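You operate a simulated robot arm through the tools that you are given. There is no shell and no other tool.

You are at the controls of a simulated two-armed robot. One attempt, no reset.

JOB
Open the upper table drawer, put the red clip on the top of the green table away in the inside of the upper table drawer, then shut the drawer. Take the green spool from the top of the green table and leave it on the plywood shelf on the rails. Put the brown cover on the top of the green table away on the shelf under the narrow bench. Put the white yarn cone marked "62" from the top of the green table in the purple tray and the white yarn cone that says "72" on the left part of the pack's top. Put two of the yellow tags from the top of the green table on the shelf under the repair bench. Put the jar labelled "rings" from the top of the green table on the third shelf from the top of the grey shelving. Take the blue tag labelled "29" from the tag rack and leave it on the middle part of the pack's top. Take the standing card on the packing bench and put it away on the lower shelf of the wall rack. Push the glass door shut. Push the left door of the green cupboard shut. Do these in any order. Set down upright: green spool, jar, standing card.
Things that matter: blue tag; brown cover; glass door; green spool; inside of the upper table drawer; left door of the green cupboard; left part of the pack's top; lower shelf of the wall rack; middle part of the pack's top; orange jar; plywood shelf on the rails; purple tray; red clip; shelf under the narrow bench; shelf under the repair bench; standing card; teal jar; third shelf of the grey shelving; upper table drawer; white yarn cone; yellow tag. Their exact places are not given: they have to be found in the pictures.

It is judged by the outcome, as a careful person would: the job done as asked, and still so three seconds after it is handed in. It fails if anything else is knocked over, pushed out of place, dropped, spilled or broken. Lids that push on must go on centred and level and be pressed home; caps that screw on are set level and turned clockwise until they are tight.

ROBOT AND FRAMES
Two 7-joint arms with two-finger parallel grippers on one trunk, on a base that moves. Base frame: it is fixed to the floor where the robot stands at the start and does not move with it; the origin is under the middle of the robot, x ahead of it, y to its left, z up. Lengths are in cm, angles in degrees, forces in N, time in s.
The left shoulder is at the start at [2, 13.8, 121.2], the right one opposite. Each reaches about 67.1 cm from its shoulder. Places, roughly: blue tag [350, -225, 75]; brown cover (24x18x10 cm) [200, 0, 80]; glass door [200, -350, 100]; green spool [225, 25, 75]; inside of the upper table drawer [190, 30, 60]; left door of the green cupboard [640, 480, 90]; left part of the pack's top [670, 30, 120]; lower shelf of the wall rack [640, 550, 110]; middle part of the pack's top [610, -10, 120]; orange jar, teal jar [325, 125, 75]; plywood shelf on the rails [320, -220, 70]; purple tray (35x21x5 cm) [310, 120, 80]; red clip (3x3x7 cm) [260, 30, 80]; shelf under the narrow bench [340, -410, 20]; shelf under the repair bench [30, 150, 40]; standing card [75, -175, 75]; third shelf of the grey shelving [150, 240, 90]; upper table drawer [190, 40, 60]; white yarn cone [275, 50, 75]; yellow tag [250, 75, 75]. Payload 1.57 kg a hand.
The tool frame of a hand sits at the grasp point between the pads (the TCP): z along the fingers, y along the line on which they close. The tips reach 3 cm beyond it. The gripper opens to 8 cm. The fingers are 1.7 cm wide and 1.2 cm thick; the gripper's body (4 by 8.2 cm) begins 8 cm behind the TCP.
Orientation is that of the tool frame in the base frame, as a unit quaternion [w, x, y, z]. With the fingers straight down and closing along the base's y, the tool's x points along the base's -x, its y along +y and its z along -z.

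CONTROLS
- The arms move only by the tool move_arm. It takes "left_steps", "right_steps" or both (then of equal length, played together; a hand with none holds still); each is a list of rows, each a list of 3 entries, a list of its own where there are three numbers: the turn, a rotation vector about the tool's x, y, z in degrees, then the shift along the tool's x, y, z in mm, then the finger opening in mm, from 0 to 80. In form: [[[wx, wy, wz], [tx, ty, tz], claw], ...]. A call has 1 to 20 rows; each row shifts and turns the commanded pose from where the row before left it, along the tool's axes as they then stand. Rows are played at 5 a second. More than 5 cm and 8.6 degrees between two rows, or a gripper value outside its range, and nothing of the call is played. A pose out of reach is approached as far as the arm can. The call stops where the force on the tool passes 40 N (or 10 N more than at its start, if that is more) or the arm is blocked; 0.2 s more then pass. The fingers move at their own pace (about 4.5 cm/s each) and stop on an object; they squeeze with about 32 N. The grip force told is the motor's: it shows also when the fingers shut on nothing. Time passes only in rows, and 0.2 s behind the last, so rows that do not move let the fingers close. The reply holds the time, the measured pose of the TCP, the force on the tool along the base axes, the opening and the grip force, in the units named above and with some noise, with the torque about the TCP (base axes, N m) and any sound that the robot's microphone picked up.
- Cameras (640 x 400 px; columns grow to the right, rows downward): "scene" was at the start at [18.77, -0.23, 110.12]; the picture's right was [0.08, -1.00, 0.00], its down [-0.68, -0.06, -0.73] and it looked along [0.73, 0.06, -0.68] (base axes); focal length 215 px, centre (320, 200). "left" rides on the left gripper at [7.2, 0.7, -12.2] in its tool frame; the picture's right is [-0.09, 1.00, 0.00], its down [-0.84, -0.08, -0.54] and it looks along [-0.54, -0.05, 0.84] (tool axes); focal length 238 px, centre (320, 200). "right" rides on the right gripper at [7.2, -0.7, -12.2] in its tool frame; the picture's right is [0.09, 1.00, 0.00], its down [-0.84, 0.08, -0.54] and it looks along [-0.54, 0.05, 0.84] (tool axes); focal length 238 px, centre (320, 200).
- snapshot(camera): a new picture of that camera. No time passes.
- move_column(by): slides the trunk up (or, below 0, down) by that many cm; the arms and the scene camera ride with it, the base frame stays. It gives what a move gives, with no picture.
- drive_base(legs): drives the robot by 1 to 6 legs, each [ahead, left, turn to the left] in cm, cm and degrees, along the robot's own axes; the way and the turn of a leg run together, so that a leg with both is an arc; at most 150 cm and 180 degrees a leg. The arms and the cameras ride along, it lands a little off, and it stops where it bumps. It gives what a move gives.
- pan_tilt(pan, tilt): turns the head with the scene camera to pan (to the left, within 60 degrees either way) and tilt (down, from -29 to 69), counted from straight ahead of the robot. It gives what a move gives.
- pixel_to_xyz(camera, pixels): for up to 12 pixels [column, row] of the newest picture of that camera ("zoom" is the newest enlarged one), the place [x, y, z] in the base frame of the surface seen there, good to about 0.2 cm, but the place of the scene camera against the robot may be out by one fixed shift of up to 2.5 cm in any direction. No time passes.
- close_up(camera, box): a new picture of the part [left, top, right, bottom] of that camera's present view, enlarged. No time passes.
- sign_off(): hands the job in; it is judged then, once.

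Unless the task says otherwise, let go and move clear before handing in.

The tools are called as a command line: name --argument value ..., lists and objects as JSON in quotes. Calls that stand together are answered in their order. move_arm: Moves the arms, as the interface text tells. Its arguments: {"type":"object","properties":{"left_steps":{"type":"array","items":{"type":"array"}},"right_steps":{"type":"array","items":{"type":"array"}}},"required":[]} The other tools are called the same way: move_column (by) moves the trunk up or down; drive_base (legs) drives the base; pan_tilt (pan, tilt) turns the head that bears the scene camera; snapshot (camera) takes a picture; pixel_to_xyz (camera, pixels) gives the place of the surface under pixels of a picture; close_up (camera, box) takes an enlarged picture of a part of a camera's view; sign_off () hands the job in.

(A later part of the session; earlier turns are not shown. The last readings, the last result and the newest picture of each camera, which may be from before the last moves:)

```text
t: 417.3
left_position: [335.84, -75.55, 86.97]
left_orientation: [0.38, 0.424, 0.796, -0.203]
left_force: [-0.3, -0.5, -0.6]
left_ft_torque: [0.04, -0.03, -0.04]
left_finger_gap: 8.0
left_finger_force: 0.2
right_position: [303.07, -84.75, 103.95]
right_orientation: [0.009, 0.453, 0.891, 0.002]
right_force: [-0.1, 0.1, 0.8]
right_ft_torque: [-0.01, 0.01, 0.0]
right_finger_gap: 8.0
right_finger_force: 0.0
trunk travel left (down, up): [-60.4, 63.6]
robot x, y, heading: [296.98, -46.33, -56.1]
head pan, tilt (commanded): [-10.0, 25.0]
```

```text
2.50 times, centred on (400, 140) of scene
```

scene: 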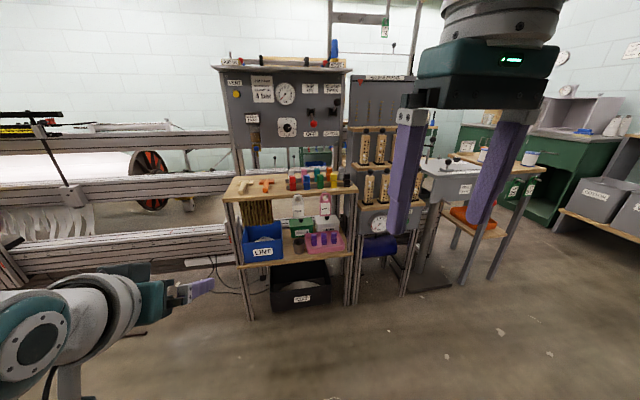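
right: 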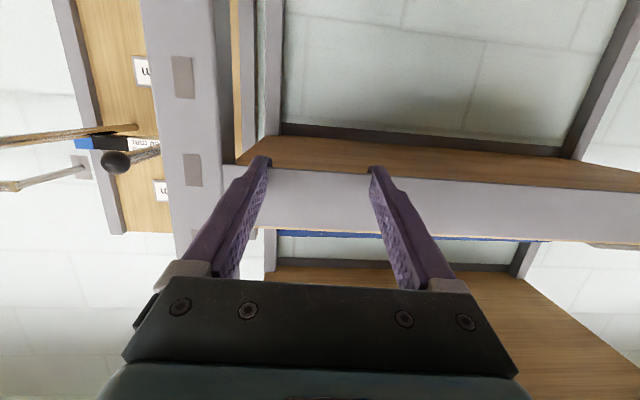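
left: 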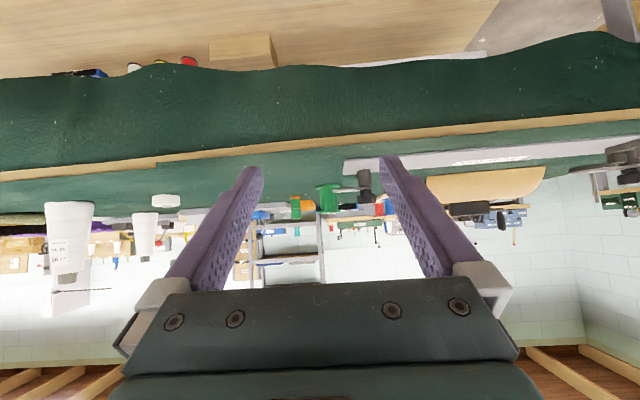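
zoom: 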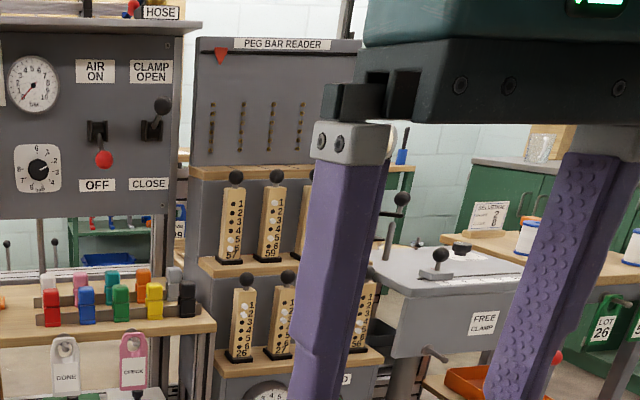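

The clip shelf is at (290,185). I'll go closer for a detailed look: right 70, ahead 70.

drive_base --legs '[[0, -70, 0], [70, 0, 0]]'

pan_tilt --pan 0 --tilt 30

snapshot --camera "scene"

close_up --camera "scene" --box '[190, 110, 430, 270]'

```text
t: 424.5
left_position: [315.8, -172.02, 87.12]
left_orientation: [0.378, 0.429, 0.795, -0.204]
left_force: [0.3, 0.4, -0.2]
left_ft_torque: [-0.01, 0.01, -0.04]
left_finger_gap: 7.97
left_finger_force: 0.0
right_position: [282.77, -180.67, 104.07]
right_orientation: [0.009, 0.458, 0.889, 0.001]
right_force: [0.6, -0.2, -0.1]
right_ft_torque: [-0.02, 0.02, -0.01]
right_finger_gap: 8.0
right_finger_force: 0.0
trunk travel left (down, up): [-60.4, 63.6]
robot x, y, heading: [277.36, -142.81, -56.9]
head pan, tilt (commanded): [-10.0, 25.0]
```

```text
t: 425.2
left_position: [315.64, -171.99, 86.93]
left_orientation: [0.379, 0.429, 0.794, -0.205]
left_force: [0.1, -0.6, 0.2]
left_ft_torque: [-0.03, -0.01, -0.02]
left_finger_gap: 8.0
left_finger_force: 0.0
right_position: [282.85, -180.74, 103.99]
right_orientation: [0.009, 0.459, 0.888, 0.002]
right_force: [0.3, 0.4, -0.2]
right_ft_torque: [0.02, 0.02, 0.03]
right_finger_gap: 7.98
right_finger_force: 0.1
trunk travel left (down, up): [-60.4, 63.6]
robot x, y, heading: [277.3, -142.29, -56.8]
head pan, tilt (commanded): [0.0, 30.0]
```

```text
taken
```

scene: 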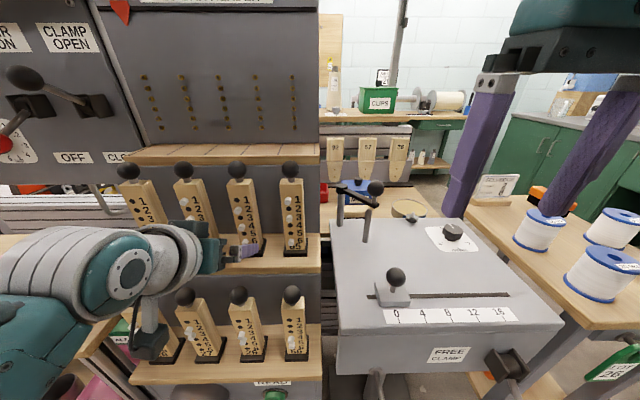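

```text
2.50 times, centred on (310, 190) of scene
```

zoom: 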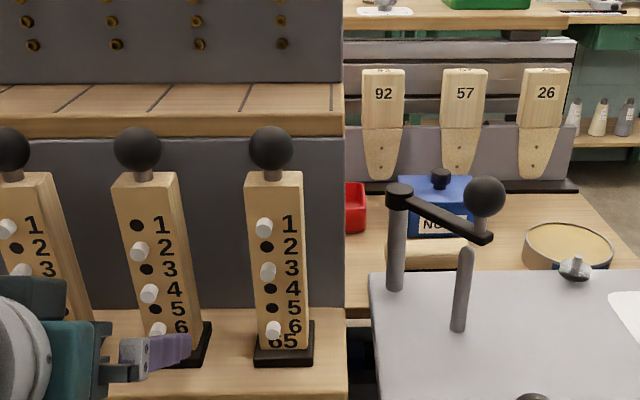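

I'm too close to the peg rack; backing off 45 cm and looking left.

drive_base --legs '[[-45, 0, 0]]'

pan_tilt --pan 15 --tilt 28

snapshot --camera "scene"

close_up --camera "scene" --box '[160, 130, 340, 290]'

```text
t: 427.9
left_position: [290.81, -133.87, 87.07]
left_orientation: [0.379, 0.428, 0.795, -0.204]
left_force: [0.4, 0.1, -0.3]
left_ft_torque: [0.0, 0.0, -0.03]
left_finger_gap: 7.99
left_finger_force: 0.1
right_position: [257.96, -142.69, 104.06]
right_orientation: [0.008, 0.457, 0.889, 0.001]
right_force: [0.8, -0.6, -0.2]
right_ft_torque: [-0.01, 0.0, -0.03]
right_finger_gap: 8.02
right_finger_force: 0.1
trunk travel left (down, up): [-60.4, 63.6]
robot x, y, heading: [252.64, -104.53, -56.8]
head pan, tilt (commanded): [0.0, 30.0]
```

```text
t: 428.7
left_position: [290.97, -133.91, 87.08]
left_orientation: [0.378, 0.428, 0.795, -0.204]
left_force: [-0.4, 0.0, -0.4]
left_ft_torque: [0.01, 0.0, 0.01]
left_finger_gap: 8.01
left_finger_force: 0.0
right_position: [258.03, -142.75, 104.08]
right_orientation: [0.009, 0.457, 0.89, 0.001]
right_force: [0.5, 1.3, -0.2]
right_ft_torque: [-0.01, 0.01, 0.02]
right_finger_gap: 8.01
right_finger_force: 0.0
trunk travel left (down, up): [-60.4, 63.6]
robot x, y, heading: [252.32, -104.44, -56.8]
head pan, tilt (commanded): [15.0, 28.0]
```

```text
taken
```

scene: 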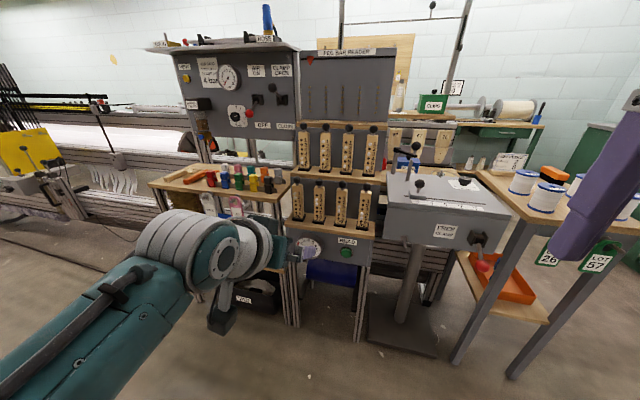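

```text
2.50 times, centred on (250, 210) of scene
```

zoom: 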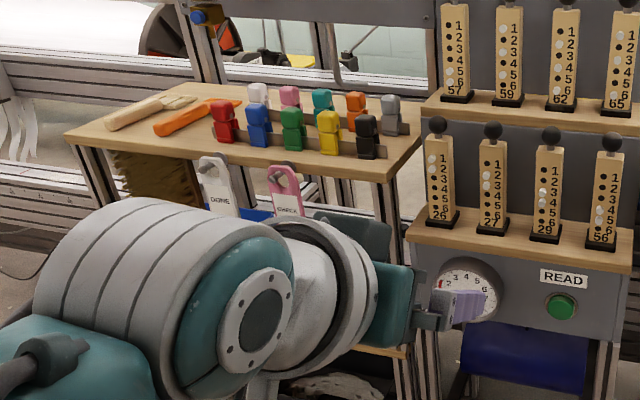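

The clip-holding plywood shelf is on aluminium rails at left. I'll zoom around to find the tag rack with the blue "29" tag.

close_up --camera "scene" --box '[480, 150, 640, 290]'

close_up --camera "scene" --box '[360, 90, 560, 210]'

pan_tilt --pan -25 --tilt 28

snapshot --camera "scene"

```text
2.86 times, centred on (560, 220) of scene
```

zoom: 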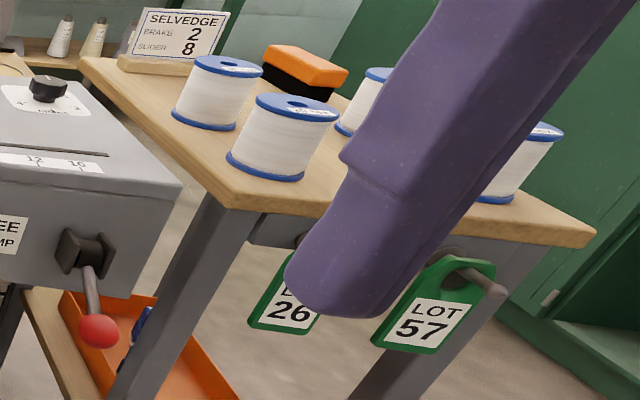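

```text
3.20 times, centred on (460, 150) of scene
```

zoom: 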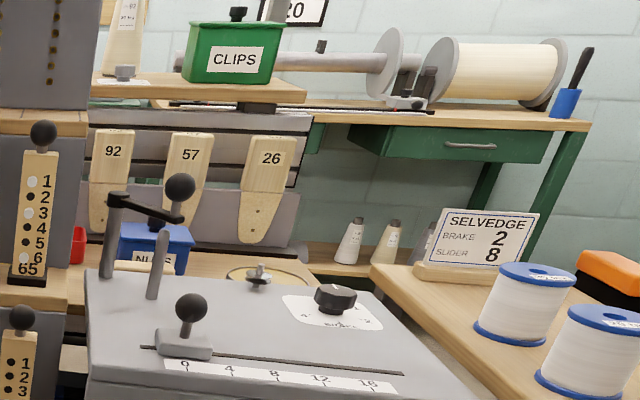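

```text
t: 429.8
left_position: [290.94, -133.97, 87.1]
left_orientation: [0.378, 0.428, 0.795, -0.204]
left_force: [0.4, 0.3, 1.2]
left_ft_torque: [0.01, 0.0, -0.04]
left_finger_gap: 7.99
left_finger_force: 0.0
right_position: [257.94, -142.7, 104.04]
right_orientation: [0.009, 0.457, 0.889, 0.002]
right_force: [-0.9, -0.3, -0.3]
right_ft_torque: [0.02, 0.04, 0.0]
right_finger_gap: 7.98
right_finger_force: 0.2
trunk travel left (down, up): [-60.4, 63.6]
robot x, y, heading: [252.52, -104.5, -56.5]
head pan, tilt (commanded): [-25.0, 28.0]
```

```text
taken
```

scene: 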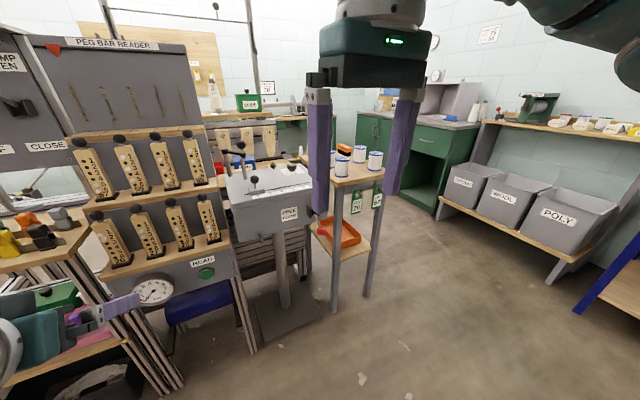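

Let me measure where the wooden number tongues, the clip shelf and the peg rack are.

pixel_to_xyz --camera "scene" --pixels '[[222, 140], [247, 138], [268, 138], [200, 165], [60, 230], [140, 205], [250, 103], [262, 185], [340, 185], [355, 195], [377, 195], [560, 205]]'

close_up --camera "scene" --box '[200, 60, 340, 180]'

```text
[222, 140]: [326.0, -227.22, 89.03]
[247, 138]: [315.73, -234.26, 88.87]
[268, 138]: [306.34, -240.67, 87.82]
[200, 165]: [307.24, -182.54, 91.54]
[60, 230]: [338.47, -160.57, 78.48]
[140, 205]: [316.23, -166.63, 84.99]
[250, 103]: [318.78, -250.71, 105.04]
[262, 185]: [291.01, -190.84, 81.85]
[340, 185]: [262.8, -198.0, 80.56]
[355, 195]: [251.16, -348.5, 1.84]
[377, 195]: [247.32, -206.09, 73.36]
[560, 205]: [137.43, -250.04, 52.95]
```

```text
3.33 times, centred on (270, 120) of scene
```

zoom: 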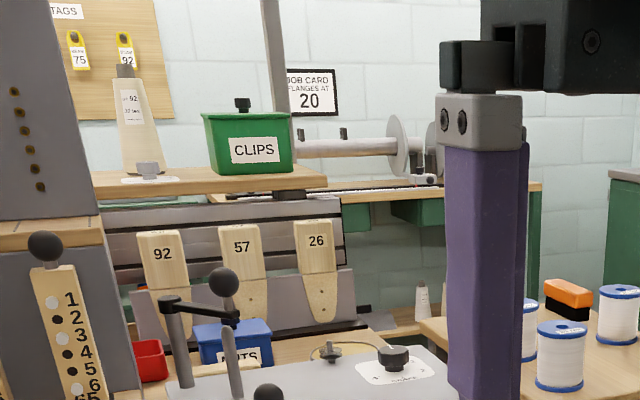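

A row of wooden number tongues (92, 57, 26) continues behind the peg rack. I'll raise the trunk 40 cm to look over it.

move_column --by 40

pan_tilt --pan 0 --tilt 32

snapshot --camera "scene"

close_up --camera "scene" --box '[200, 100, 440, 260]'

```text
t: 433.6
left_position: [290.88, -133.91, 127.16]
left_orientation: [0.379, 0.428, 0.795, -0.204]
left_force: [-0.5, 0.7, 0.3]
left_ft_torque: [0.04, -0.01, -0.02]
left_finger_gap: 7.99
left_finger_force: 0.1
right_position: [258.07, -142.71, 144.11]
right_orientation: [0.009, 0.457, 0.89, 0.001]
right_force: [-0.4, 0.8, 1.0]
right_ft_torque: [-0.02, -0.01, 0.0]
right_finger_gap: 8.02
right_finger_force: 0.0
trunk travel left (down, up): [-100.4, 23.6]
robot x, y, heading: [252.3, -104.6, -56.6]
head pan, tilt (commanded): [-25.0, 28.0]
```

```text
t: 434.5
left_position: [290.94, -133.85, 127.06]
left_orientation: [0.379, 0.428, 0.795, -0.204]
left_force: [-0.8, -0.2, -0.1]
left_ft_torque: [0.02, 0.02, -0.01]
left_finger_gap: 8.0
left_finger_force: 0.1
right_position: [258.07, -142.68, 144.06]
right_orientation: [0.008, 0.458, 0.889, 0.001]
right_force: [0.4, 1.0, -0.1]
right_ft_torque: [-0.01, 0.03, 0.02]
right_finger_gap: 7.99
right_finger_force: 0.1
trunk travel left (down, up): [-100.4, 23.6]
robot x, y, heading: [252.29, -104.36, -56.8]
head pan, tilt (commanded): [0.0, 32.0]
```

```text
taken
```

scene: 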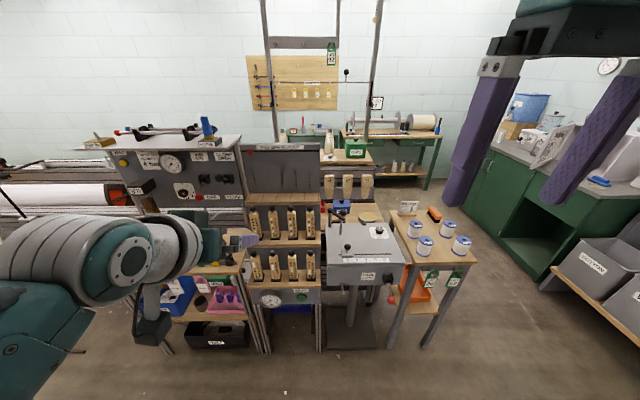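

```text
2.50 times, centred on (320, 180) of scene
```

zoom: 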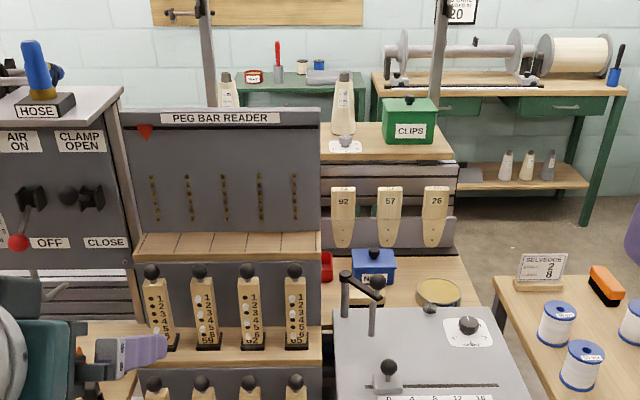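

There's a lower plywood shelf with a NUTS box behind the clamp machine, and more structures behind. Measuring key places.

pixel_to_xyz --camera "zoom" --pixels '[[400, 290], [460, 290], [380, 240], [340, 200], [440, 150], [525, 180], [490, 85], [500, 290], [545, 255], [235, 110], [330, 270], [420, 220]]'

pixel_to_xyz --camera "scene" --pixels '[[430, 345], [476, 262], [505, 230], [470, 215], [440, 200], [395, 170], [385, 200], [430, 170], [400, 175], [590, 260]]'

```text
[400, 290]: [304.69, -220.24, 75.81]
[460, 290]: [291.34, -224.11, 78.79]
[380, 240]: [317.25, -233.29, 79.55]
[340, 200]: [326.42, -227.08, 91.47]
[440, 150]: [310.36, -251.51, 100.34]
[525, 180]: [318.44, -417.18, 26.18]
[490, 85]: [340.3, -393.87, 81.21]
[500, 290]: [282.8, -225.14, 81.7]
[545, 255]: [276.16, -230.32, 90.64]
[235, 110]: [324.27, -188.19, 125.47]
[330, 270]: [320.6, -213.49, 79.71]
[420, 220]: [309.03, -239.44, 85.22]
```

```text
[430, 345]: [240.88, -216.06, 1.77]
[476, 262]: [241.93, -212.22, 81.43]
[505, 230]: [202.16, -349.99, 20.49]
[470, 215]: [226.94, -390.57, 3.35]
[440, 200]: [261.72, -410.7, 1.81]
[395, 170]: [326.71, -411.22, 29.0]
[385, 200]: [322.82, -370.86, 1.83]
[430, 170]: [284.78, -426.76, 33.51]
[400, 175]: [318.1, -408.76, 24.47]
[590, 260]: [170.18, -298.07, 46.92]
```

The NUTS shelf at ≈(305,-220, z 74) matches "plywood shelf on the rails"; the narrow bench's lower shelf is at ≈(318,-417, z 24). I'll drive round the right side to see the hidden tag rack.

drive_base --legs '[[0, -115, 0.5], [130, 0, 0]]'

pan_tilt --pan 45 --tilt 35

snapshot --camera "scene"

```text
t: 446.5
left_position: [261.79, -307.1, 127.06]
left_orientation: [0.379, 0.433, 0.791, -0.207]
left_force: [-0.1, 0.0, 0.6]
left_ft_torque: [0.04, 0.0, 0.01]
left_finger_gap: 8.0
left_finger_force: 0.0
right_position: [228.95, -315.42, 144.08]
right_orientation: [0.008, 0.464, 0.886, 0.001]
right_force: [0.1, 0.1, 0.2]
right_ft_torque: [0.01, 0.0, -0.01]
right_finger_gap: 8.01
right_finger_force: 0.2
trunk travel left (down, up): [-100.4, 23.6]
robot x, y, heading: [224.04, -277.24, -57.2]
head pan, tilt (commanded): [0.0, 32.0]
```

```text
t: 447.6
left_position: [261.94, -306.96, 127.03]
left_orientation: [0.377, 0.433, 0.792, -0.206]
left_force: [0.4, -0.8, -0.3]
left_ft_torque: [-0.01, 0.0, -0.02]
left_finger_gap: 7.98
left_finger_force: 0.1
right_position: [228.88, -315.29, 144.09]
right_orientation: [0.008, 0.464, 0.886, 0.002]
right_force: [-1.0, 0.4, 0.6]
right_ft_torque: [0.0, 0.0, -0.03]
right_finger_gap: 8.02
right_finger_force: 0.1
trunk travel left (down, up): [-100.4, 23.6]
robot x, y, heading: [223.94, -277.16, -57.5]
head pan, tilt (commanded): [45.0, 35.0]
```

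```text
taken
```

scene: 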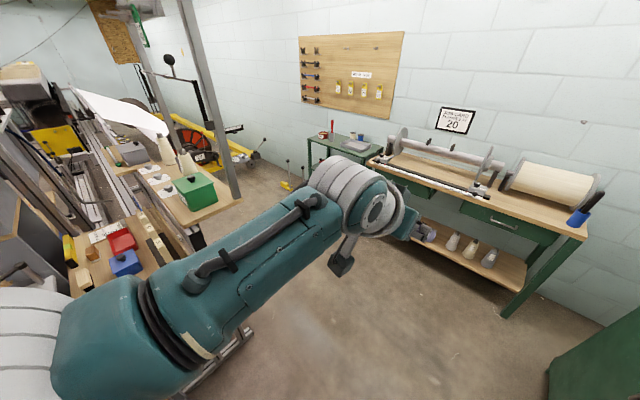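

Turning left 80° to view the shelf directly between my arms.

drive_base --legs '[[0, 0, 80]]'

pan_tilt --pan 0 --tilt 30

snapshot --camera "scene"

close_up --camera "scene" --box '[220, 110, 420, 240]'

```text
t: 451.5
left_position: [259.28, -244.03, 127.11]
left_orientation: [0.421, -0.184, 0.884, 0.088]
left_force: [-0.1, 0.0, -0.3]
left_ft_torque: [-0.01, -0.04, 0.02]
left_finger_gap: 7.98
left_finger_force: 0.1
right_position: [262.45, -278.03, 144.05]
right_orientation: [0.006, -0.224, 0.975, 0.006]
right_force: [-0.2, -0.3, -0.5]
right_ft_torque: [0.01, -0.04, 0.03]
right_finger_gap: 8.01
right_finger_force: 0.0
trunk travel left (down, up): [-100.4, 23.6]
robot x, y, heading: [223.38, -276.9, 23.5]
head pan, tilt (commanded): [45.0, 35.0]
```

```text
t: 452.6
left_position: [259.42, -244.09, 127.06]
left_orientation: [0.421, -0.185, 0.884, 0.088]
left_force: [0.4, 0.5, -0.2]
left_ft_torque: [-0.02, 0.04, -0.03]
left_finger_gap: 8.03
left_finger_force: 0.1
right_position: [262.48, -277.94, 144.02]
right_orientation: [0.005, -0.223, 0.975, 0.006]
right_force: [0.0, -0.8, 0.1]
right_ft_torque: [0.0, -0.01, 0.0]
right_finger_gap: 8.01
right_finger_force: 0.0
trunk travel left (down, up): [-100.4, 23.6]
robot x, y, heading: [223.97, -276.64, 23.7]
head pan, tilt (commanded): [0.0, 30.0]
```

```text
taken
```

scene: 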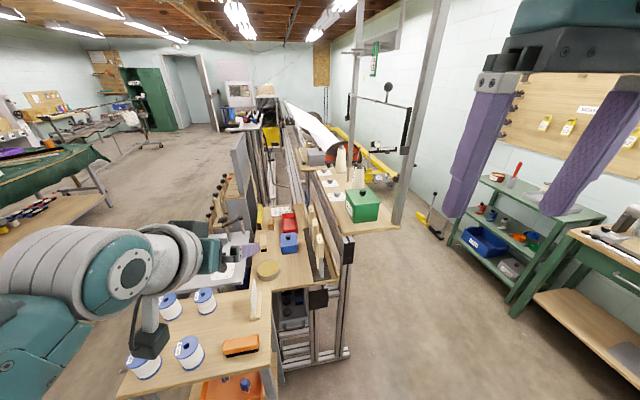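

```text
3.08 times, centred on (320, 175) of scene
```

zoom: 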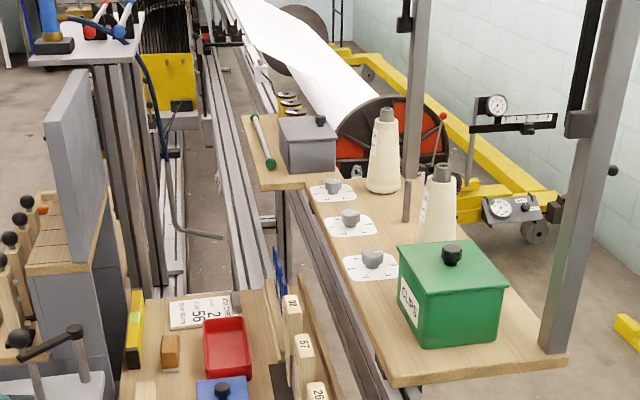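

I can see a blue tag at zoom (280,265) at the end of the row of wooden tongues. Zooming in.

close_up --camera "scene" --box '[260, 170, 350, 260]'

pixel_to_xyz --camera "zoom" --pixels '[[335, 120], [345, 160], [330, 100], [400, 220], [440, 320], [480, 380], [390, 240], [120, 300], [200, 300], [100, 130], [380, 150], [300, 200]]'

```text
4.44 times, centred on (305, 215) of scene
```

zoom: 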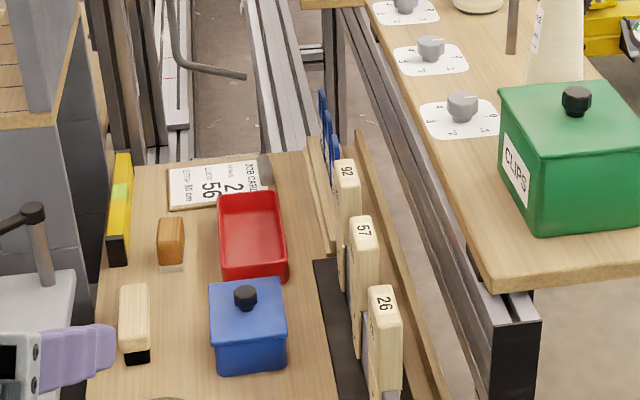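

```text
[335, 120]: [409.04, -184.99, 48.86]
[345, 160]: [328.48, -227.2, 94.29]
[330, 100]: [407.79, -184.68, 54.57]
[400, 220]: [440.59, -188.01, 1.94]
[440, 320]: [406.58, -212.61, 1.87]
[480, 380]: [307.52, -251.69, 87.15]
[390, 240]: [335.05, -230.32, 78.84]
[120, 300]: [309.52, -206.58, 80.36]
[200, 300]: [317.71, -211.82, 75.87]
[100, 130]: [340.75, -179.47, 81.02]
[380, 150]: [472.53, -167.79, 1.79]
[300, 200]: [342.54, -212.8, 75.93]
```

Three blue tags stand in a rack behind the wooden tongues on that shelf. I'll measure the table and rail ends to see how I can approach.

pixel_to_xyz --camera "scene" --pixels '[[272, 295], [262, 380], [125, 390], [180, 290], [345, 355], [398, 228], [320, 300], [290, 350], [360, 330], [307, 200], [308, 204], [306, 197]]'

close_up --camera "scene" --box '[295, 180, 335, 240]'

```text
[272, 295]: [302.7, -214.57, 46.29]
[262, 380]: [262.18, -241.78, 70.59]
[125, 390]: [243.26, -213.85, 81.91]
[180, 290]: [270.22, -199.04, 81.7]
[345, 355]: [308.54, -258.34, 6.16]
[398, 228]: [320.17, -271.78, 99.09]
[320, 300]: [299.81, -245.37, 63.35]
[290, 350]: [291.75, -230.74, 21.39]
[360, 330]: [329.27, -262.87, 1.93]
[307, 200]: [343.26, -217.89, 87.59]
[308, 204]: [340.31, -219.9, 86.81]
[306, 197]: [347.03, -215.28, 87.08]
```

```text
6.67 times, centred on (315, 210) of scene
```

zoom: 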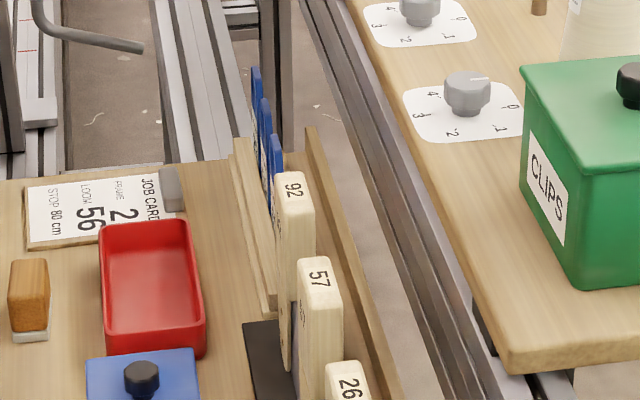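

The blue tags stand at ≈(340–347, -220…-215), top z≈86, reachable from behind the CLIPS shelf. Checking floor obstacles there.

pixel_to_xyz --camera "scene" --pixels '[[437, 232], [425, 215], [470, 290], [455, 245], [420, 300], [400, 180], [510, 310], [450, 215], [380, 170], [395, 200]]'

close_up --camera "scene" --box '[330, 120, 530, 260]'

```text
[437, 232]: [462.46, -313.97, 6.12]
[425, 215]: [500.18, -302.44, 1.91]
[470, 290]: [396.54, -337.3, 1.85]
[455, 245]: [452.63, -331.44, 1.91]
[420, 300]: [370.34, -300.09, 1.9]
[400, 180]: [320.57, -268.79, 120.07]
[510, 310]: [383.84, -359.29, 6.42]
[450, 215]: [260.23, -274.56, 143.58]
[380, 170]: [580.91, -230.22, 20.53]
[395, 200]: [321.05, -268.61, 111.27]
```

```text
2.86 times, centred on (430, 190) of scene
```

zoom: 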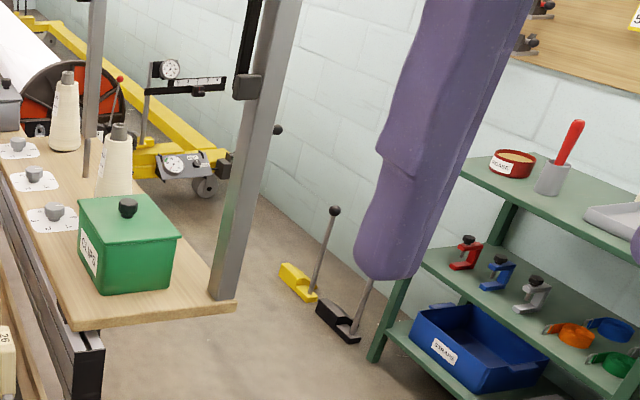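

Free floor behind the CLIPS shelf. Turning to face back toward it, reversing to v≈-460, then strafing right to the blue tags.

drive_base --legs '[[0, 0, 100], [-105, 0, 0]]'

pan_tilt --pan -30 --tilt 30

snapshot --camera "scene"

```text
t: 462.3
left_position: [243.79, -333.61, 127.05]
left_orientation: [-0.201, 0.799, -0.42, -0.381]
left_force: [-0.8, -0.7, 0.6]
left_ft_torque: [-0.03, 0.0, 0.02]
left_finger_gap: 8.01
left_finger_force: 0.1
right_position: [276.57, -324.23, 143.97]
right_orientation: [0.002, 0.894, -0.448, -0.009]
right_force: [0.8, -0.4, -0.7]
right_ft_torque: [0.03, -0.01, 0.0]
right_finger_gap: 7.98
right_finger_force: 0.1
trunk travel left (down, up): [-100.4, 23.6]
robot x, y, heading: [282.74, -362.38, 124.3]
head pan, tilt (commanded): [0.0, 30.0]
```

```text
t: 463.2
left_position: [243.79, -333.78, 126.9]
left_orientation: [-0.2, 0.799, -0.42, -0.381]
left_force: [0.4, 0.1, -0.1]
left_ft_torque: [0.0, 0.0, 0.0]
left_finger_gap: 7.97
left_finger_force: 0.0
right_position: [276.5, -324.3, 144.1]
right_orientation: [0.002, 0.894, -0.449, -0.008]
right_force: [-0.6, -1.1, 0.3]
right_ft_torque: [0.03, 0.04, 0.02]
right_finger_gap: 8.02
right_finger_force: 0.1
trunk travel left (down, up): [-100.4, 23.6]
robot x, y, heading: [283.0, -362.74, 124.2]
head pan, tilt (commanded): [-30.0, 30.0]
```

```text
taken
```

scene: 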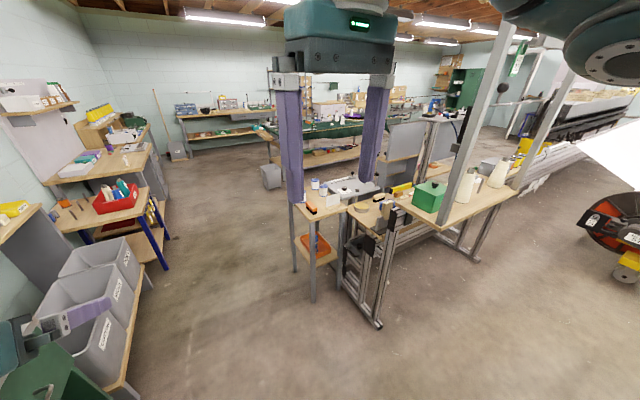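

The area behind the CLIPS shelf is clear. Strafing right 122 cm.

drive_base --legs '[[0, -122, 0]]'

pan_tilt --pan 0 --tilt 35

snapshot --camera "scene"

close_up --camera "scene" --box '[220, 130, 420, 270]'

```text
t: 469.4
left_position: [341.83, -265.1, 127.08]
left_orientation: [-0.195, 0.805, -0.409, -0.384]
left_force: [-0.2, -0.3, 0.5]
left_ft_torque: [-0.01, 0.02, -0.02]
left_finger_gap: 8.01
left_finger_force: 0.1
right_position: [374.39, -254.63, 144.09]
right_orientation: [0.002, 0.9, -0.436, -0.008]
right_force: [-0.4, 0.9, 0.0]
right_ft_torque: [0.02, -0.02, 0.0]
right_finger_gap: 8.0
right_finger_force: 0.0
trunk travel left (down, up): [-100.4, 23.6]
robot x, y, heading: [382.1, -292.37, 126.0]
head pan, tilt (commanded): [-30.0, 30.0]
```

```text
t: 470.3
left_position: [341.89, -264.94, 127.16]
left_orientation: [-0.195, 0.805, -0.409, -0.384]
left_force: [0.4, -0.2, -0.2]
left_ft_torque: [0.03, 0.01, -0.02]
left_finger_gap: 7.97
left_finger_force: 0.0
right_position: [374.33, -254.62, 144.03]
right_orientation: [0.002, 0.9, -0.436, -0.009]
right_force: [0.0, 0.3, 0.2]
right_ft_torque: [-0.01, 0.0, 0.02]
right_finger_gap: 8.01
right_finger_force: 0.1
trunk travel left (down, up): [-100.4, 23.6]
robot x, y, heading: [381.73, -292.57, 126.1]
head pan, tilt (commanded): [0.0, 35.0]
```

```text
taken
```

scene: 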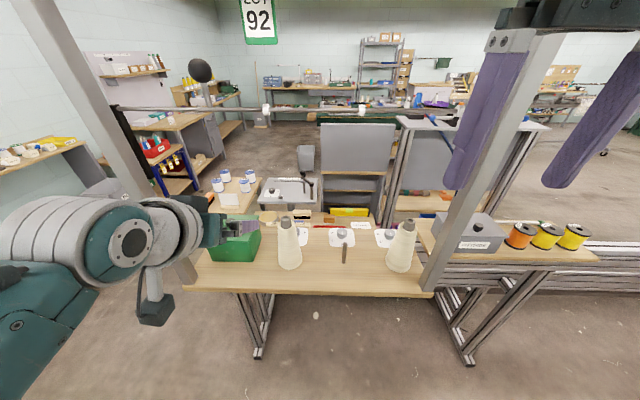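

```text
2.86 times, centred on (320, 200) of scene
```

zoom: 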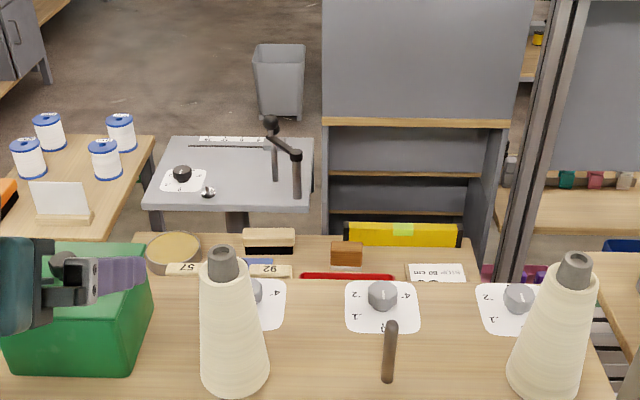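

The tags are hidden just behind the shelf board. Before moving in, measure the two vertical posts flanking the CLIPS shelf.

pixel_to_xyz --camera "scene" --pixels '[[450, 240], [500, 140], [432, 285], [100, 100], [135, 170], [188, 275], [320, 285], [480, 240], [404, 225], [288, 225], [345, 250], [235, 225]]'

```text
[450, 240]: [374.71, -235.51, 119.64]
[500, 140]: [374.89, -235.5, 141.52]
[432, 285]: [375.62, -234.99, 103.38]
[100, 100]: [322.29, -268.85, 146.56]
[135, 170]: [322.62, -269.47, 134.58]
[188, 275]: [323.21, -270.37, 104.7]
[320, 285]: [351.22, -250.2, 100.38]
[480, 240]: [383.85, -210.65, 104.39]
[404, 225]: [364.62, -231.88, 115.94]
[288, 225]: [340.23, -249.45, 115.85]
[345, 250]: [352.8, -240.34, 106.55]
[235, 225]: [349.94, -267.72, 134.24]
```

The posts stand at u≈115 and 178; the tags lie between. I'll measure the far edge of the CLIPS shelf board and its height.

pixel_to_xyz --camera "scene" --pixels '[[320, 229], [345, 229], [370, 229], [320, 232], [330, 226], [355, 226], [345, 240], [380, 228], [365, 222], [330, 219]]'

close_up --camera "scene" --box '[270, 195, 420, 255]'

```text
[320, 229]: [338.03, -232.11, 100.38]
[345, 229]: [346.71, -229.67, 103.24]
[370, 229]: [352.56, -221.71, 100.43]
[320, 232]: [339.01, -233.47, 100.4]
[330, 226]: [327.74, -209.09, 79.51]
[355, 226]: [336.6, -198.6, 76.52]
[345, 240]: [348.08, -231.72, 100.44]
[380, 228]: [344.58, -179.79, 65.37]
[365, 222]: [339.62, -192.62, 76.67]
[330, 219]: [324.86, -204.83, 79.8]
```

```text
4.27 times, centred on (345, 225) of scene
```

zoom: 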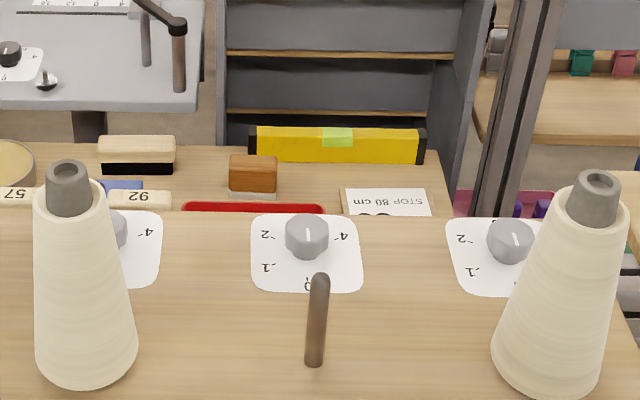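

The board's far edge is at v≈-382 with the tags at v≈-373.5: an 8 cm gap. I'll raise the left hand 28 cm out of the way, then creep toward the shelf.

move_arm --left_steps '[[[0, 0, 0], [-31, 0, -25], 60], [[0, 0, 0], [-31, 0, -25], 60], [[0, 0, 0], [-31, 0, -25], 60], [[0, 0, 0], [-31, 0, -25], 60], [[0, 0, 0], [-31, 0, -25], 60], [[0, 0, 0], [-31, 0, -25], 60], [[0, 0, 0], [0, 0, 0], 60]]'

drive_base --legs '[[0, 6, -1.8], [33, 0, 0]]'

snapshot --camera "right"

snapshot --camera "scene"

```text
t: 471.9
left_position: [342.02, -265.11, 150.94]
left_orientation: [-0.194, 0.805, -0.408, -0.384]
left_force: [0.2, 0.1, 0.1]
left_ft_torque: [-0.01, -0.02, -0.01]
left_finger_gap: 6.0
left_finger_force: 0.1
right_position: [374.3, -254.64, 144.09]
right_orientation: [0.002, 0.9, -0.436, -0.008]
right_force: [0.4, -0.5, -0.8]
right_ft_torque: [0.01, 0.0, 0.01]
right_finger_gap: 8.0
right_finger_force: 0.0
trunk travel left (down, up): [-100.4, 23.6]
robot x, y, heading: [381.4, -292.75, 126.0]
head pan, tilt (commanded): [0.0, 35.0]
```

```text
t: 474.0
left_position: [329.21, -253.75, 150.88]
left_orientation: [-0.202, 0.797, -0.424, -0.38]
left_force: [0.4, 0.5, 1.1]
left_ft_torque: [-0.01, 0.03, 0.02]
left_finger_gap: 5.97
left_finger_force: 0.1
right_position: [362.52, -245.27, 143.99]
right_orientation: [-0.004, 0.899, -0.438, -0.004]
right_force: [1.9, -0.9, -1.3]
right_ft_torque: [0.22, 0.3, -0.02]
right_finger_gap: 8.02
right_finger_force: 0.0
trunk travel left (down, up): [-100.4, 23.6]
robot x, y, heading: [367.79, -282.82, 123.9]
head pan, tilt (commanded): [0.0, 35.0]
stopped in leg 2: the force on the tool passed its limit at 381 N (the readings are from after the stop); the commanded pose is now the measured one
```

```text
taken
```

right: 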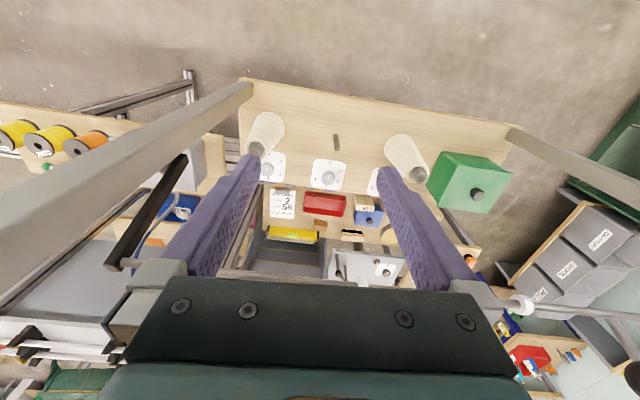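

```text
taken
```

scene: 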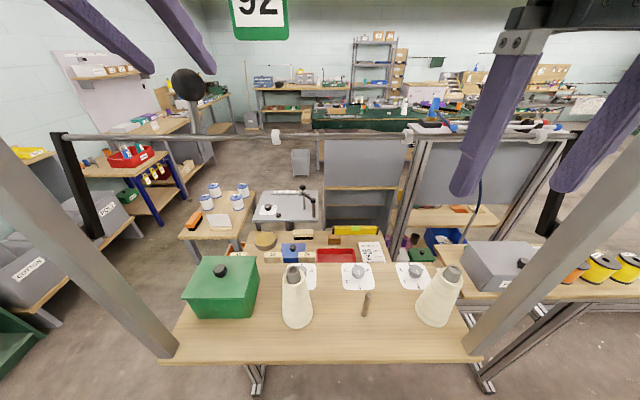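

The right hand struck a horizontal rod that spans between the posts at about z≈150. Backing off at once and inspecting it.

drive_base --legs '[[-18, 0, 0]]'

pan_tilt --pan 0 --tilt 15

snapshot --camera "scene"

pixel_to_xyz --camera "scene" --pixels '[[320, 200], [300, 200], [260, 200], [400, 195], [450, 195], [150, 205], [256, 120], [256, 90], [540, 190]]'

```text
t: 475.4
left_position: [339.0, -268.2, 151.05]
left_orientation: [-0.201, 0.797, -0.422, -0.382]
left_force: [0.3, 0.4, 0.1]
left_ft_torque: [0.0, -0.02, -0.03]
left_finger_gap: 5.98
left_finger_force: 0.1
right_position: [372.24, -259.71, 144.18]
right_orientation: [-0.004, 0.899, -0.439, -0.007]
right_force: [-0.2, 0.1, 0.1]
right_ft_torque: [-0.02, -0.02, 0.0]
right_finger_gap: 8.02
right_finger_force: 0.1
trunk travel left (down, up): [-100.4, 23.6]
robot x, y, heading: [377.63, -297.35, 123.9]
head pan, tilt (commanded): [0.0, 35.0]
```

```text
t: 476.3
left_position: [338.98, -268.27, 151.09]
left_orientation: [-0.202, 0.796, -0.423, -0.381]
left_force: [0.6, -0.3, 0.0]
left_ft_torque: [0.02, 0.01, 0.0]
left_finger_gap: 6.01
left_finger_force: 0.0
right_position: [372.21, -259.69, 144.13]
right_orientation: [-0.005, 0.899, -0.438, -0.008]
right_force: [-0.3, -0.6, -0.6]
right_ft_torque: [0.01, 0.02, 0.0]
right_finger_gap: 7.99
right_finger_force: 0.0
trunk travel left (down, up): [-100.4, 23.6]
robot x, y, heading: [377.62, -297.52, 124.0]
head pan, tilt (commanded): [0.0, 15.0]
```

```text
taken
```

scene: 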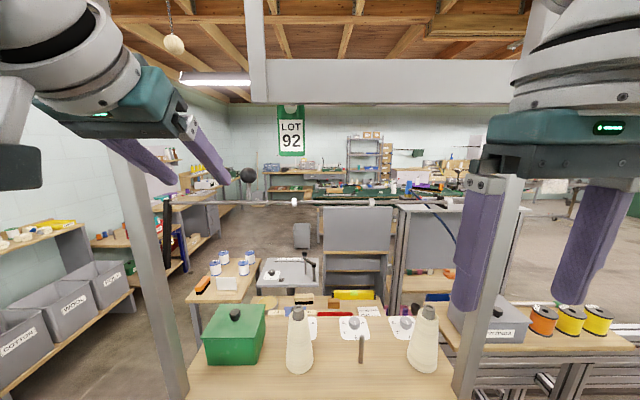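

```text
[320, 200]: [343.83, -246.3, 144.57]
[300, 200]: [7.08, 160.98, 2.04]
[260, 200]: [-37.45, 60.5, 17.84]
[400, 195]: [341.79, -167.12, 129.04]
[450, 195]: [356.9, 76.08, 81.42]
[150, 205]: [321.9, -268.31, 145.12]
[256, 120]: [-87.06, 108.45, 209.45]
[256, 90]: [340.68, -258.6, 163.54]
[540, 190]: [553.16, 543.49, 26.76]
```

A rod crosses at z≈143 above the shelf; everything looks intact. New plan: stand side-on (facing −u) so the right arm reaches over the shelf under the rod. Turning left 90° and backing 19 cm.

drive_base --legs '[[0, 0, 90], [-19, 0, 0]]'

move_column --by -25

pan_tilt --pan -50 --tilt 30

snapshot --camera "scene"

```text
t: 481.6
left_position: [363.93, -325.41, 151.08]
left_orientation: [0.122, 0.865, 0.254, -0.414]
left_force: [0.2, 0.3, 0.0]
left_ft_torque: [0.01, -0.03, 0.0]
left_finger_gap: 6.01
left_finger_force: 0.1
right_position: [355.95, -292.0, 144.16]
right_orientation: [0.003, 0.949, 0.315, -0.01]
right_force: [0.0, 0.3, 0.7]
right_ft_torque: [0.0, -0.02, 0.01]
right_finger_gap: 8.01
right_finger_force: 0.0
trunk travel left (down, up): [-100.4, 23.6]
robot x, y, heading: [393.48, -287.31, -147.7]
head pan, tilt (commanded): [0.0, 15.0]
```

```text
t: 484.2
left_position: [363.75, -325.41, 126.02]
left_orientation: [0.122, 0.866, 0.255, -0.413]
left_force: [0.7, 0.2, 0.1]
left_ft_torque: [0.0, -0.01, 0.01]
left_finger_gap: 5.99
left_finger_force: 0.0
right_position: [355.9, -291.86, 119.21]
right_orientation: [0.003, 0.949, 0.315, -0.01]
right_force: [0.3, 0.2, -0.6]
right_ft_torque: [-0.02, -0.03, 0.0]
right_finger_gap: 7.99
right_finger_force: 0.1
trunk travel left (down, up): [-75.4, 48.6]
robot x, y, heading: [393.72, -287.25, -147.7]
head pan, tilt (commanded): [0.0, 15.0]
```

```text
t: 485.4
left_position: [363.76, -325.49, 126.04]
left_orientation: [0.123, 0.865, 0.255, -0.414]
left_force: [-0.8, 0.4, 0.9]
left_ft_torque: [0.02, -0.01, 0.01]
left_finger_gap: 5.99
left_finger_force: 0.0
right_position: [356.0, -292.08, 119.14]
right_orientation: [0.003, 0.949, 0.316, -0.01]
right_force: [0.3, 0.1, -1.2]
right_ft_torque: [0.02, -0.01, 0.01]
right_finger_gap: 8.01
right_finger_force: 0.0
trunk travel left (down, up): [-75.4, 48.6]
robot x, y, heading: [393.85, -287.05, -147.3]
head pan, tilt (commanded): [-50.0, 30.0]
```

```text
taken
```

scene: 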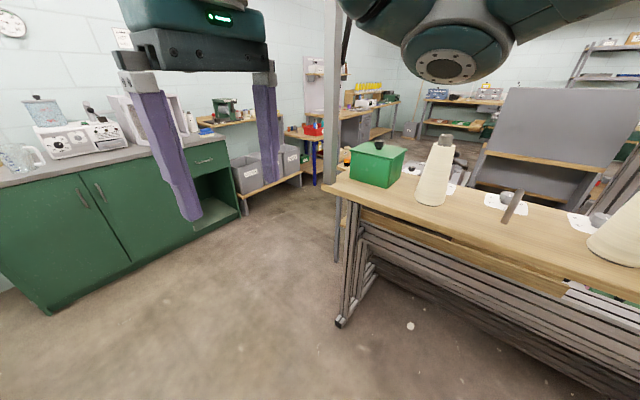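

I'm side-on to the shelf now. Extending the right hand sideways (free space before the shelf) to see if this posture works.

move_arm --right_steps '[[[0, 0, 0], [20, -35, 0], 80], [[0, 0, 0], [25, -35, 0], 80], [[0, 0, 0], [30, -33, 0], 80], [[0, 0, 0], [35, -30, 0], 80], [[0, 0, 0], [35, -30, 0], 80], [[0, 0, 0], [35, -30, 0], 80], [[0, 0, 0], [35, -30, 0], 80], [[0, 0, 0], [35, -30, 0], 80], [[0, 0, 0], [0, 0, 0], 80]]'

snapshot --camera "right"

snapshot --camera "scene"

```text
t: 486.9
left_position: [363.67, -325.47, 125.99]
left_orientation: [0.122, 0.865, 0.254, -0.415]
left_force: [0.1, 0.1, -0.7]
left_ft_torque: [0.01, 0.0, -0.02]
left_finger_gap: 5.99
left_finger_force: 0.0
right_position: [360.79, -270.97, 115.9]
right_orientation: [0.098, 0.917, 0.387, 0.018]
right_force: [0.4, -0.1, 0.4]
right_ft_torque: [0.01, -0.01, -0.03]
right_finger_gap: 7.97
right_finger_force: 0.1
trunk travel left (down, up): [-75.4, 48.6]
robot x, y, heading: [393.94, -287.28, -147.4]
head pan, tilt (commanded): [-50.0, 30.0]
stopped in row 7 (right hand): the arm was blocked; the commanded pose is now the measured one
```

```text
taken
```

right: 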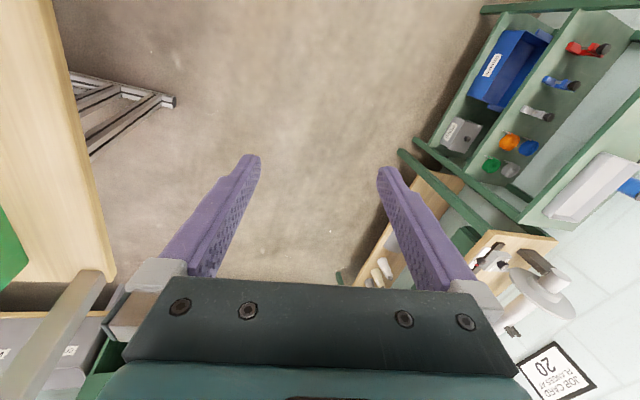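

```text
taken
```

scene: 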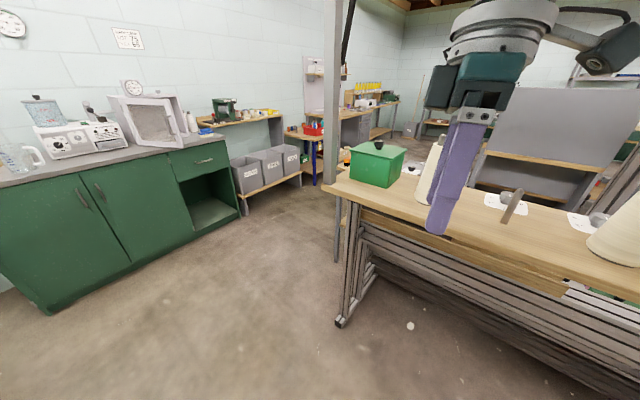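

The arm can't reach that far sideways. But I can now see the open glass door at (155,120). I'll bring the right hand back in front and square it up.

move_arm --right_steps '[[[0, 0, 0], [-30, 25, 0], 80], [[0, 0, 0], [-30, 25, 0], 80], [[0, 0, 0], [-30, 25, 0], 80], [[0, 0, 0], [-30, 25, 0], 80], [[0, 0, 0], [-30, 25, 0], 80], [[0, 0, 0], [0, 0, 0], 80]]'

```text
t: 488.3
left_position: [363.75, -325.44, 126.06]
left_orientation: [0.123, 0.865, 0.255, -0.414]
left_force: [-0.3, 0.1, -0.2]
left_ft_torque: [0.02, 0.0, 0.0]
left_finger_gap: 5.99
left_finger_force: 0.0
right_position: [359.1, -290.1, 118.86]
right_orientation: [0.096, 0.917, 0.386, 0.02]
right_force: [-0.9, 0.2, 0.8]
right_ft_torque: [-0.02, 0.0, -0.01]
right_finger_gap: 8.0
right_finger_force: 0.0
trunk travel left (down, up): [-75.4, 48.6]
robot x, y, heading: [393.66, -286.98, -147.7]
head pan, tilt (commanded): [-50.0, 30.0]
```

Squaring up the right hand (17° correction), then testing a +90° wrist yaw needed for gripping a tag across its thickness.

move_arm --right_steps '[[[3.7, 0.3, 4.4], [0, 0, 0], 40], [[3.7, 0.3, 4.4], [0, 0, 0], 40], [[3.7, 0.3, 4.4], [0, 0, 0], 40], [[0, 0, 8.2], [0, 0, 0], 40], [[0, 0, 8.2], [0, 0, 0], 40], [[0, 0, 8.2], [0, 0, 0], 40], [[0, 0, 8.2], [0, 0, 0], 40], [[0, 0, 8.2], [0, 0, 0], 40], [[0, 0, 8.2], [0, 0, 0], 40], [[0, 0, 8.2], [0, 0, 0], 40], [[0, 0, 8.2], [0, 0, 0], 40], [[0, 0, 8.2], [0, 0, 0], 40], [[0, 0, 8.2], [0, 0, 0], 40], [[0, 0, 8.2], [0, 0, 0], 40], [[0, 0, 0], [0, 0, 0], 40]]'

```text
t: 491.5
left_position: [363.84, -325.41, 125.91]
left_orientation: [0.122, 0.865, 0.255, -0.415]
left_force: [0.4, -0.3, -0.6]
left_ft_torque: [-0.01, 0.0, -0.02]
left_finger_gap: 6.01
left_finger_force: 0.0
right_position: [359.17, -290.06, 118.94]
right_orientation: [0.001, 0.875, -0.483, 0.001]
right_force: [-0.1, 0.5, -0.5]
right_ft_torque: [0.01, -0.02, -0.01]
right_finger_gap: 4.01
right_finger_force: 0.0
trunk travel left (down, up): [-75.4, 48.6]
robot x, y, heading: [393.41, -287.35, -147.7]
head pan, tilt (commanded): [-50.0, 30.0]
```

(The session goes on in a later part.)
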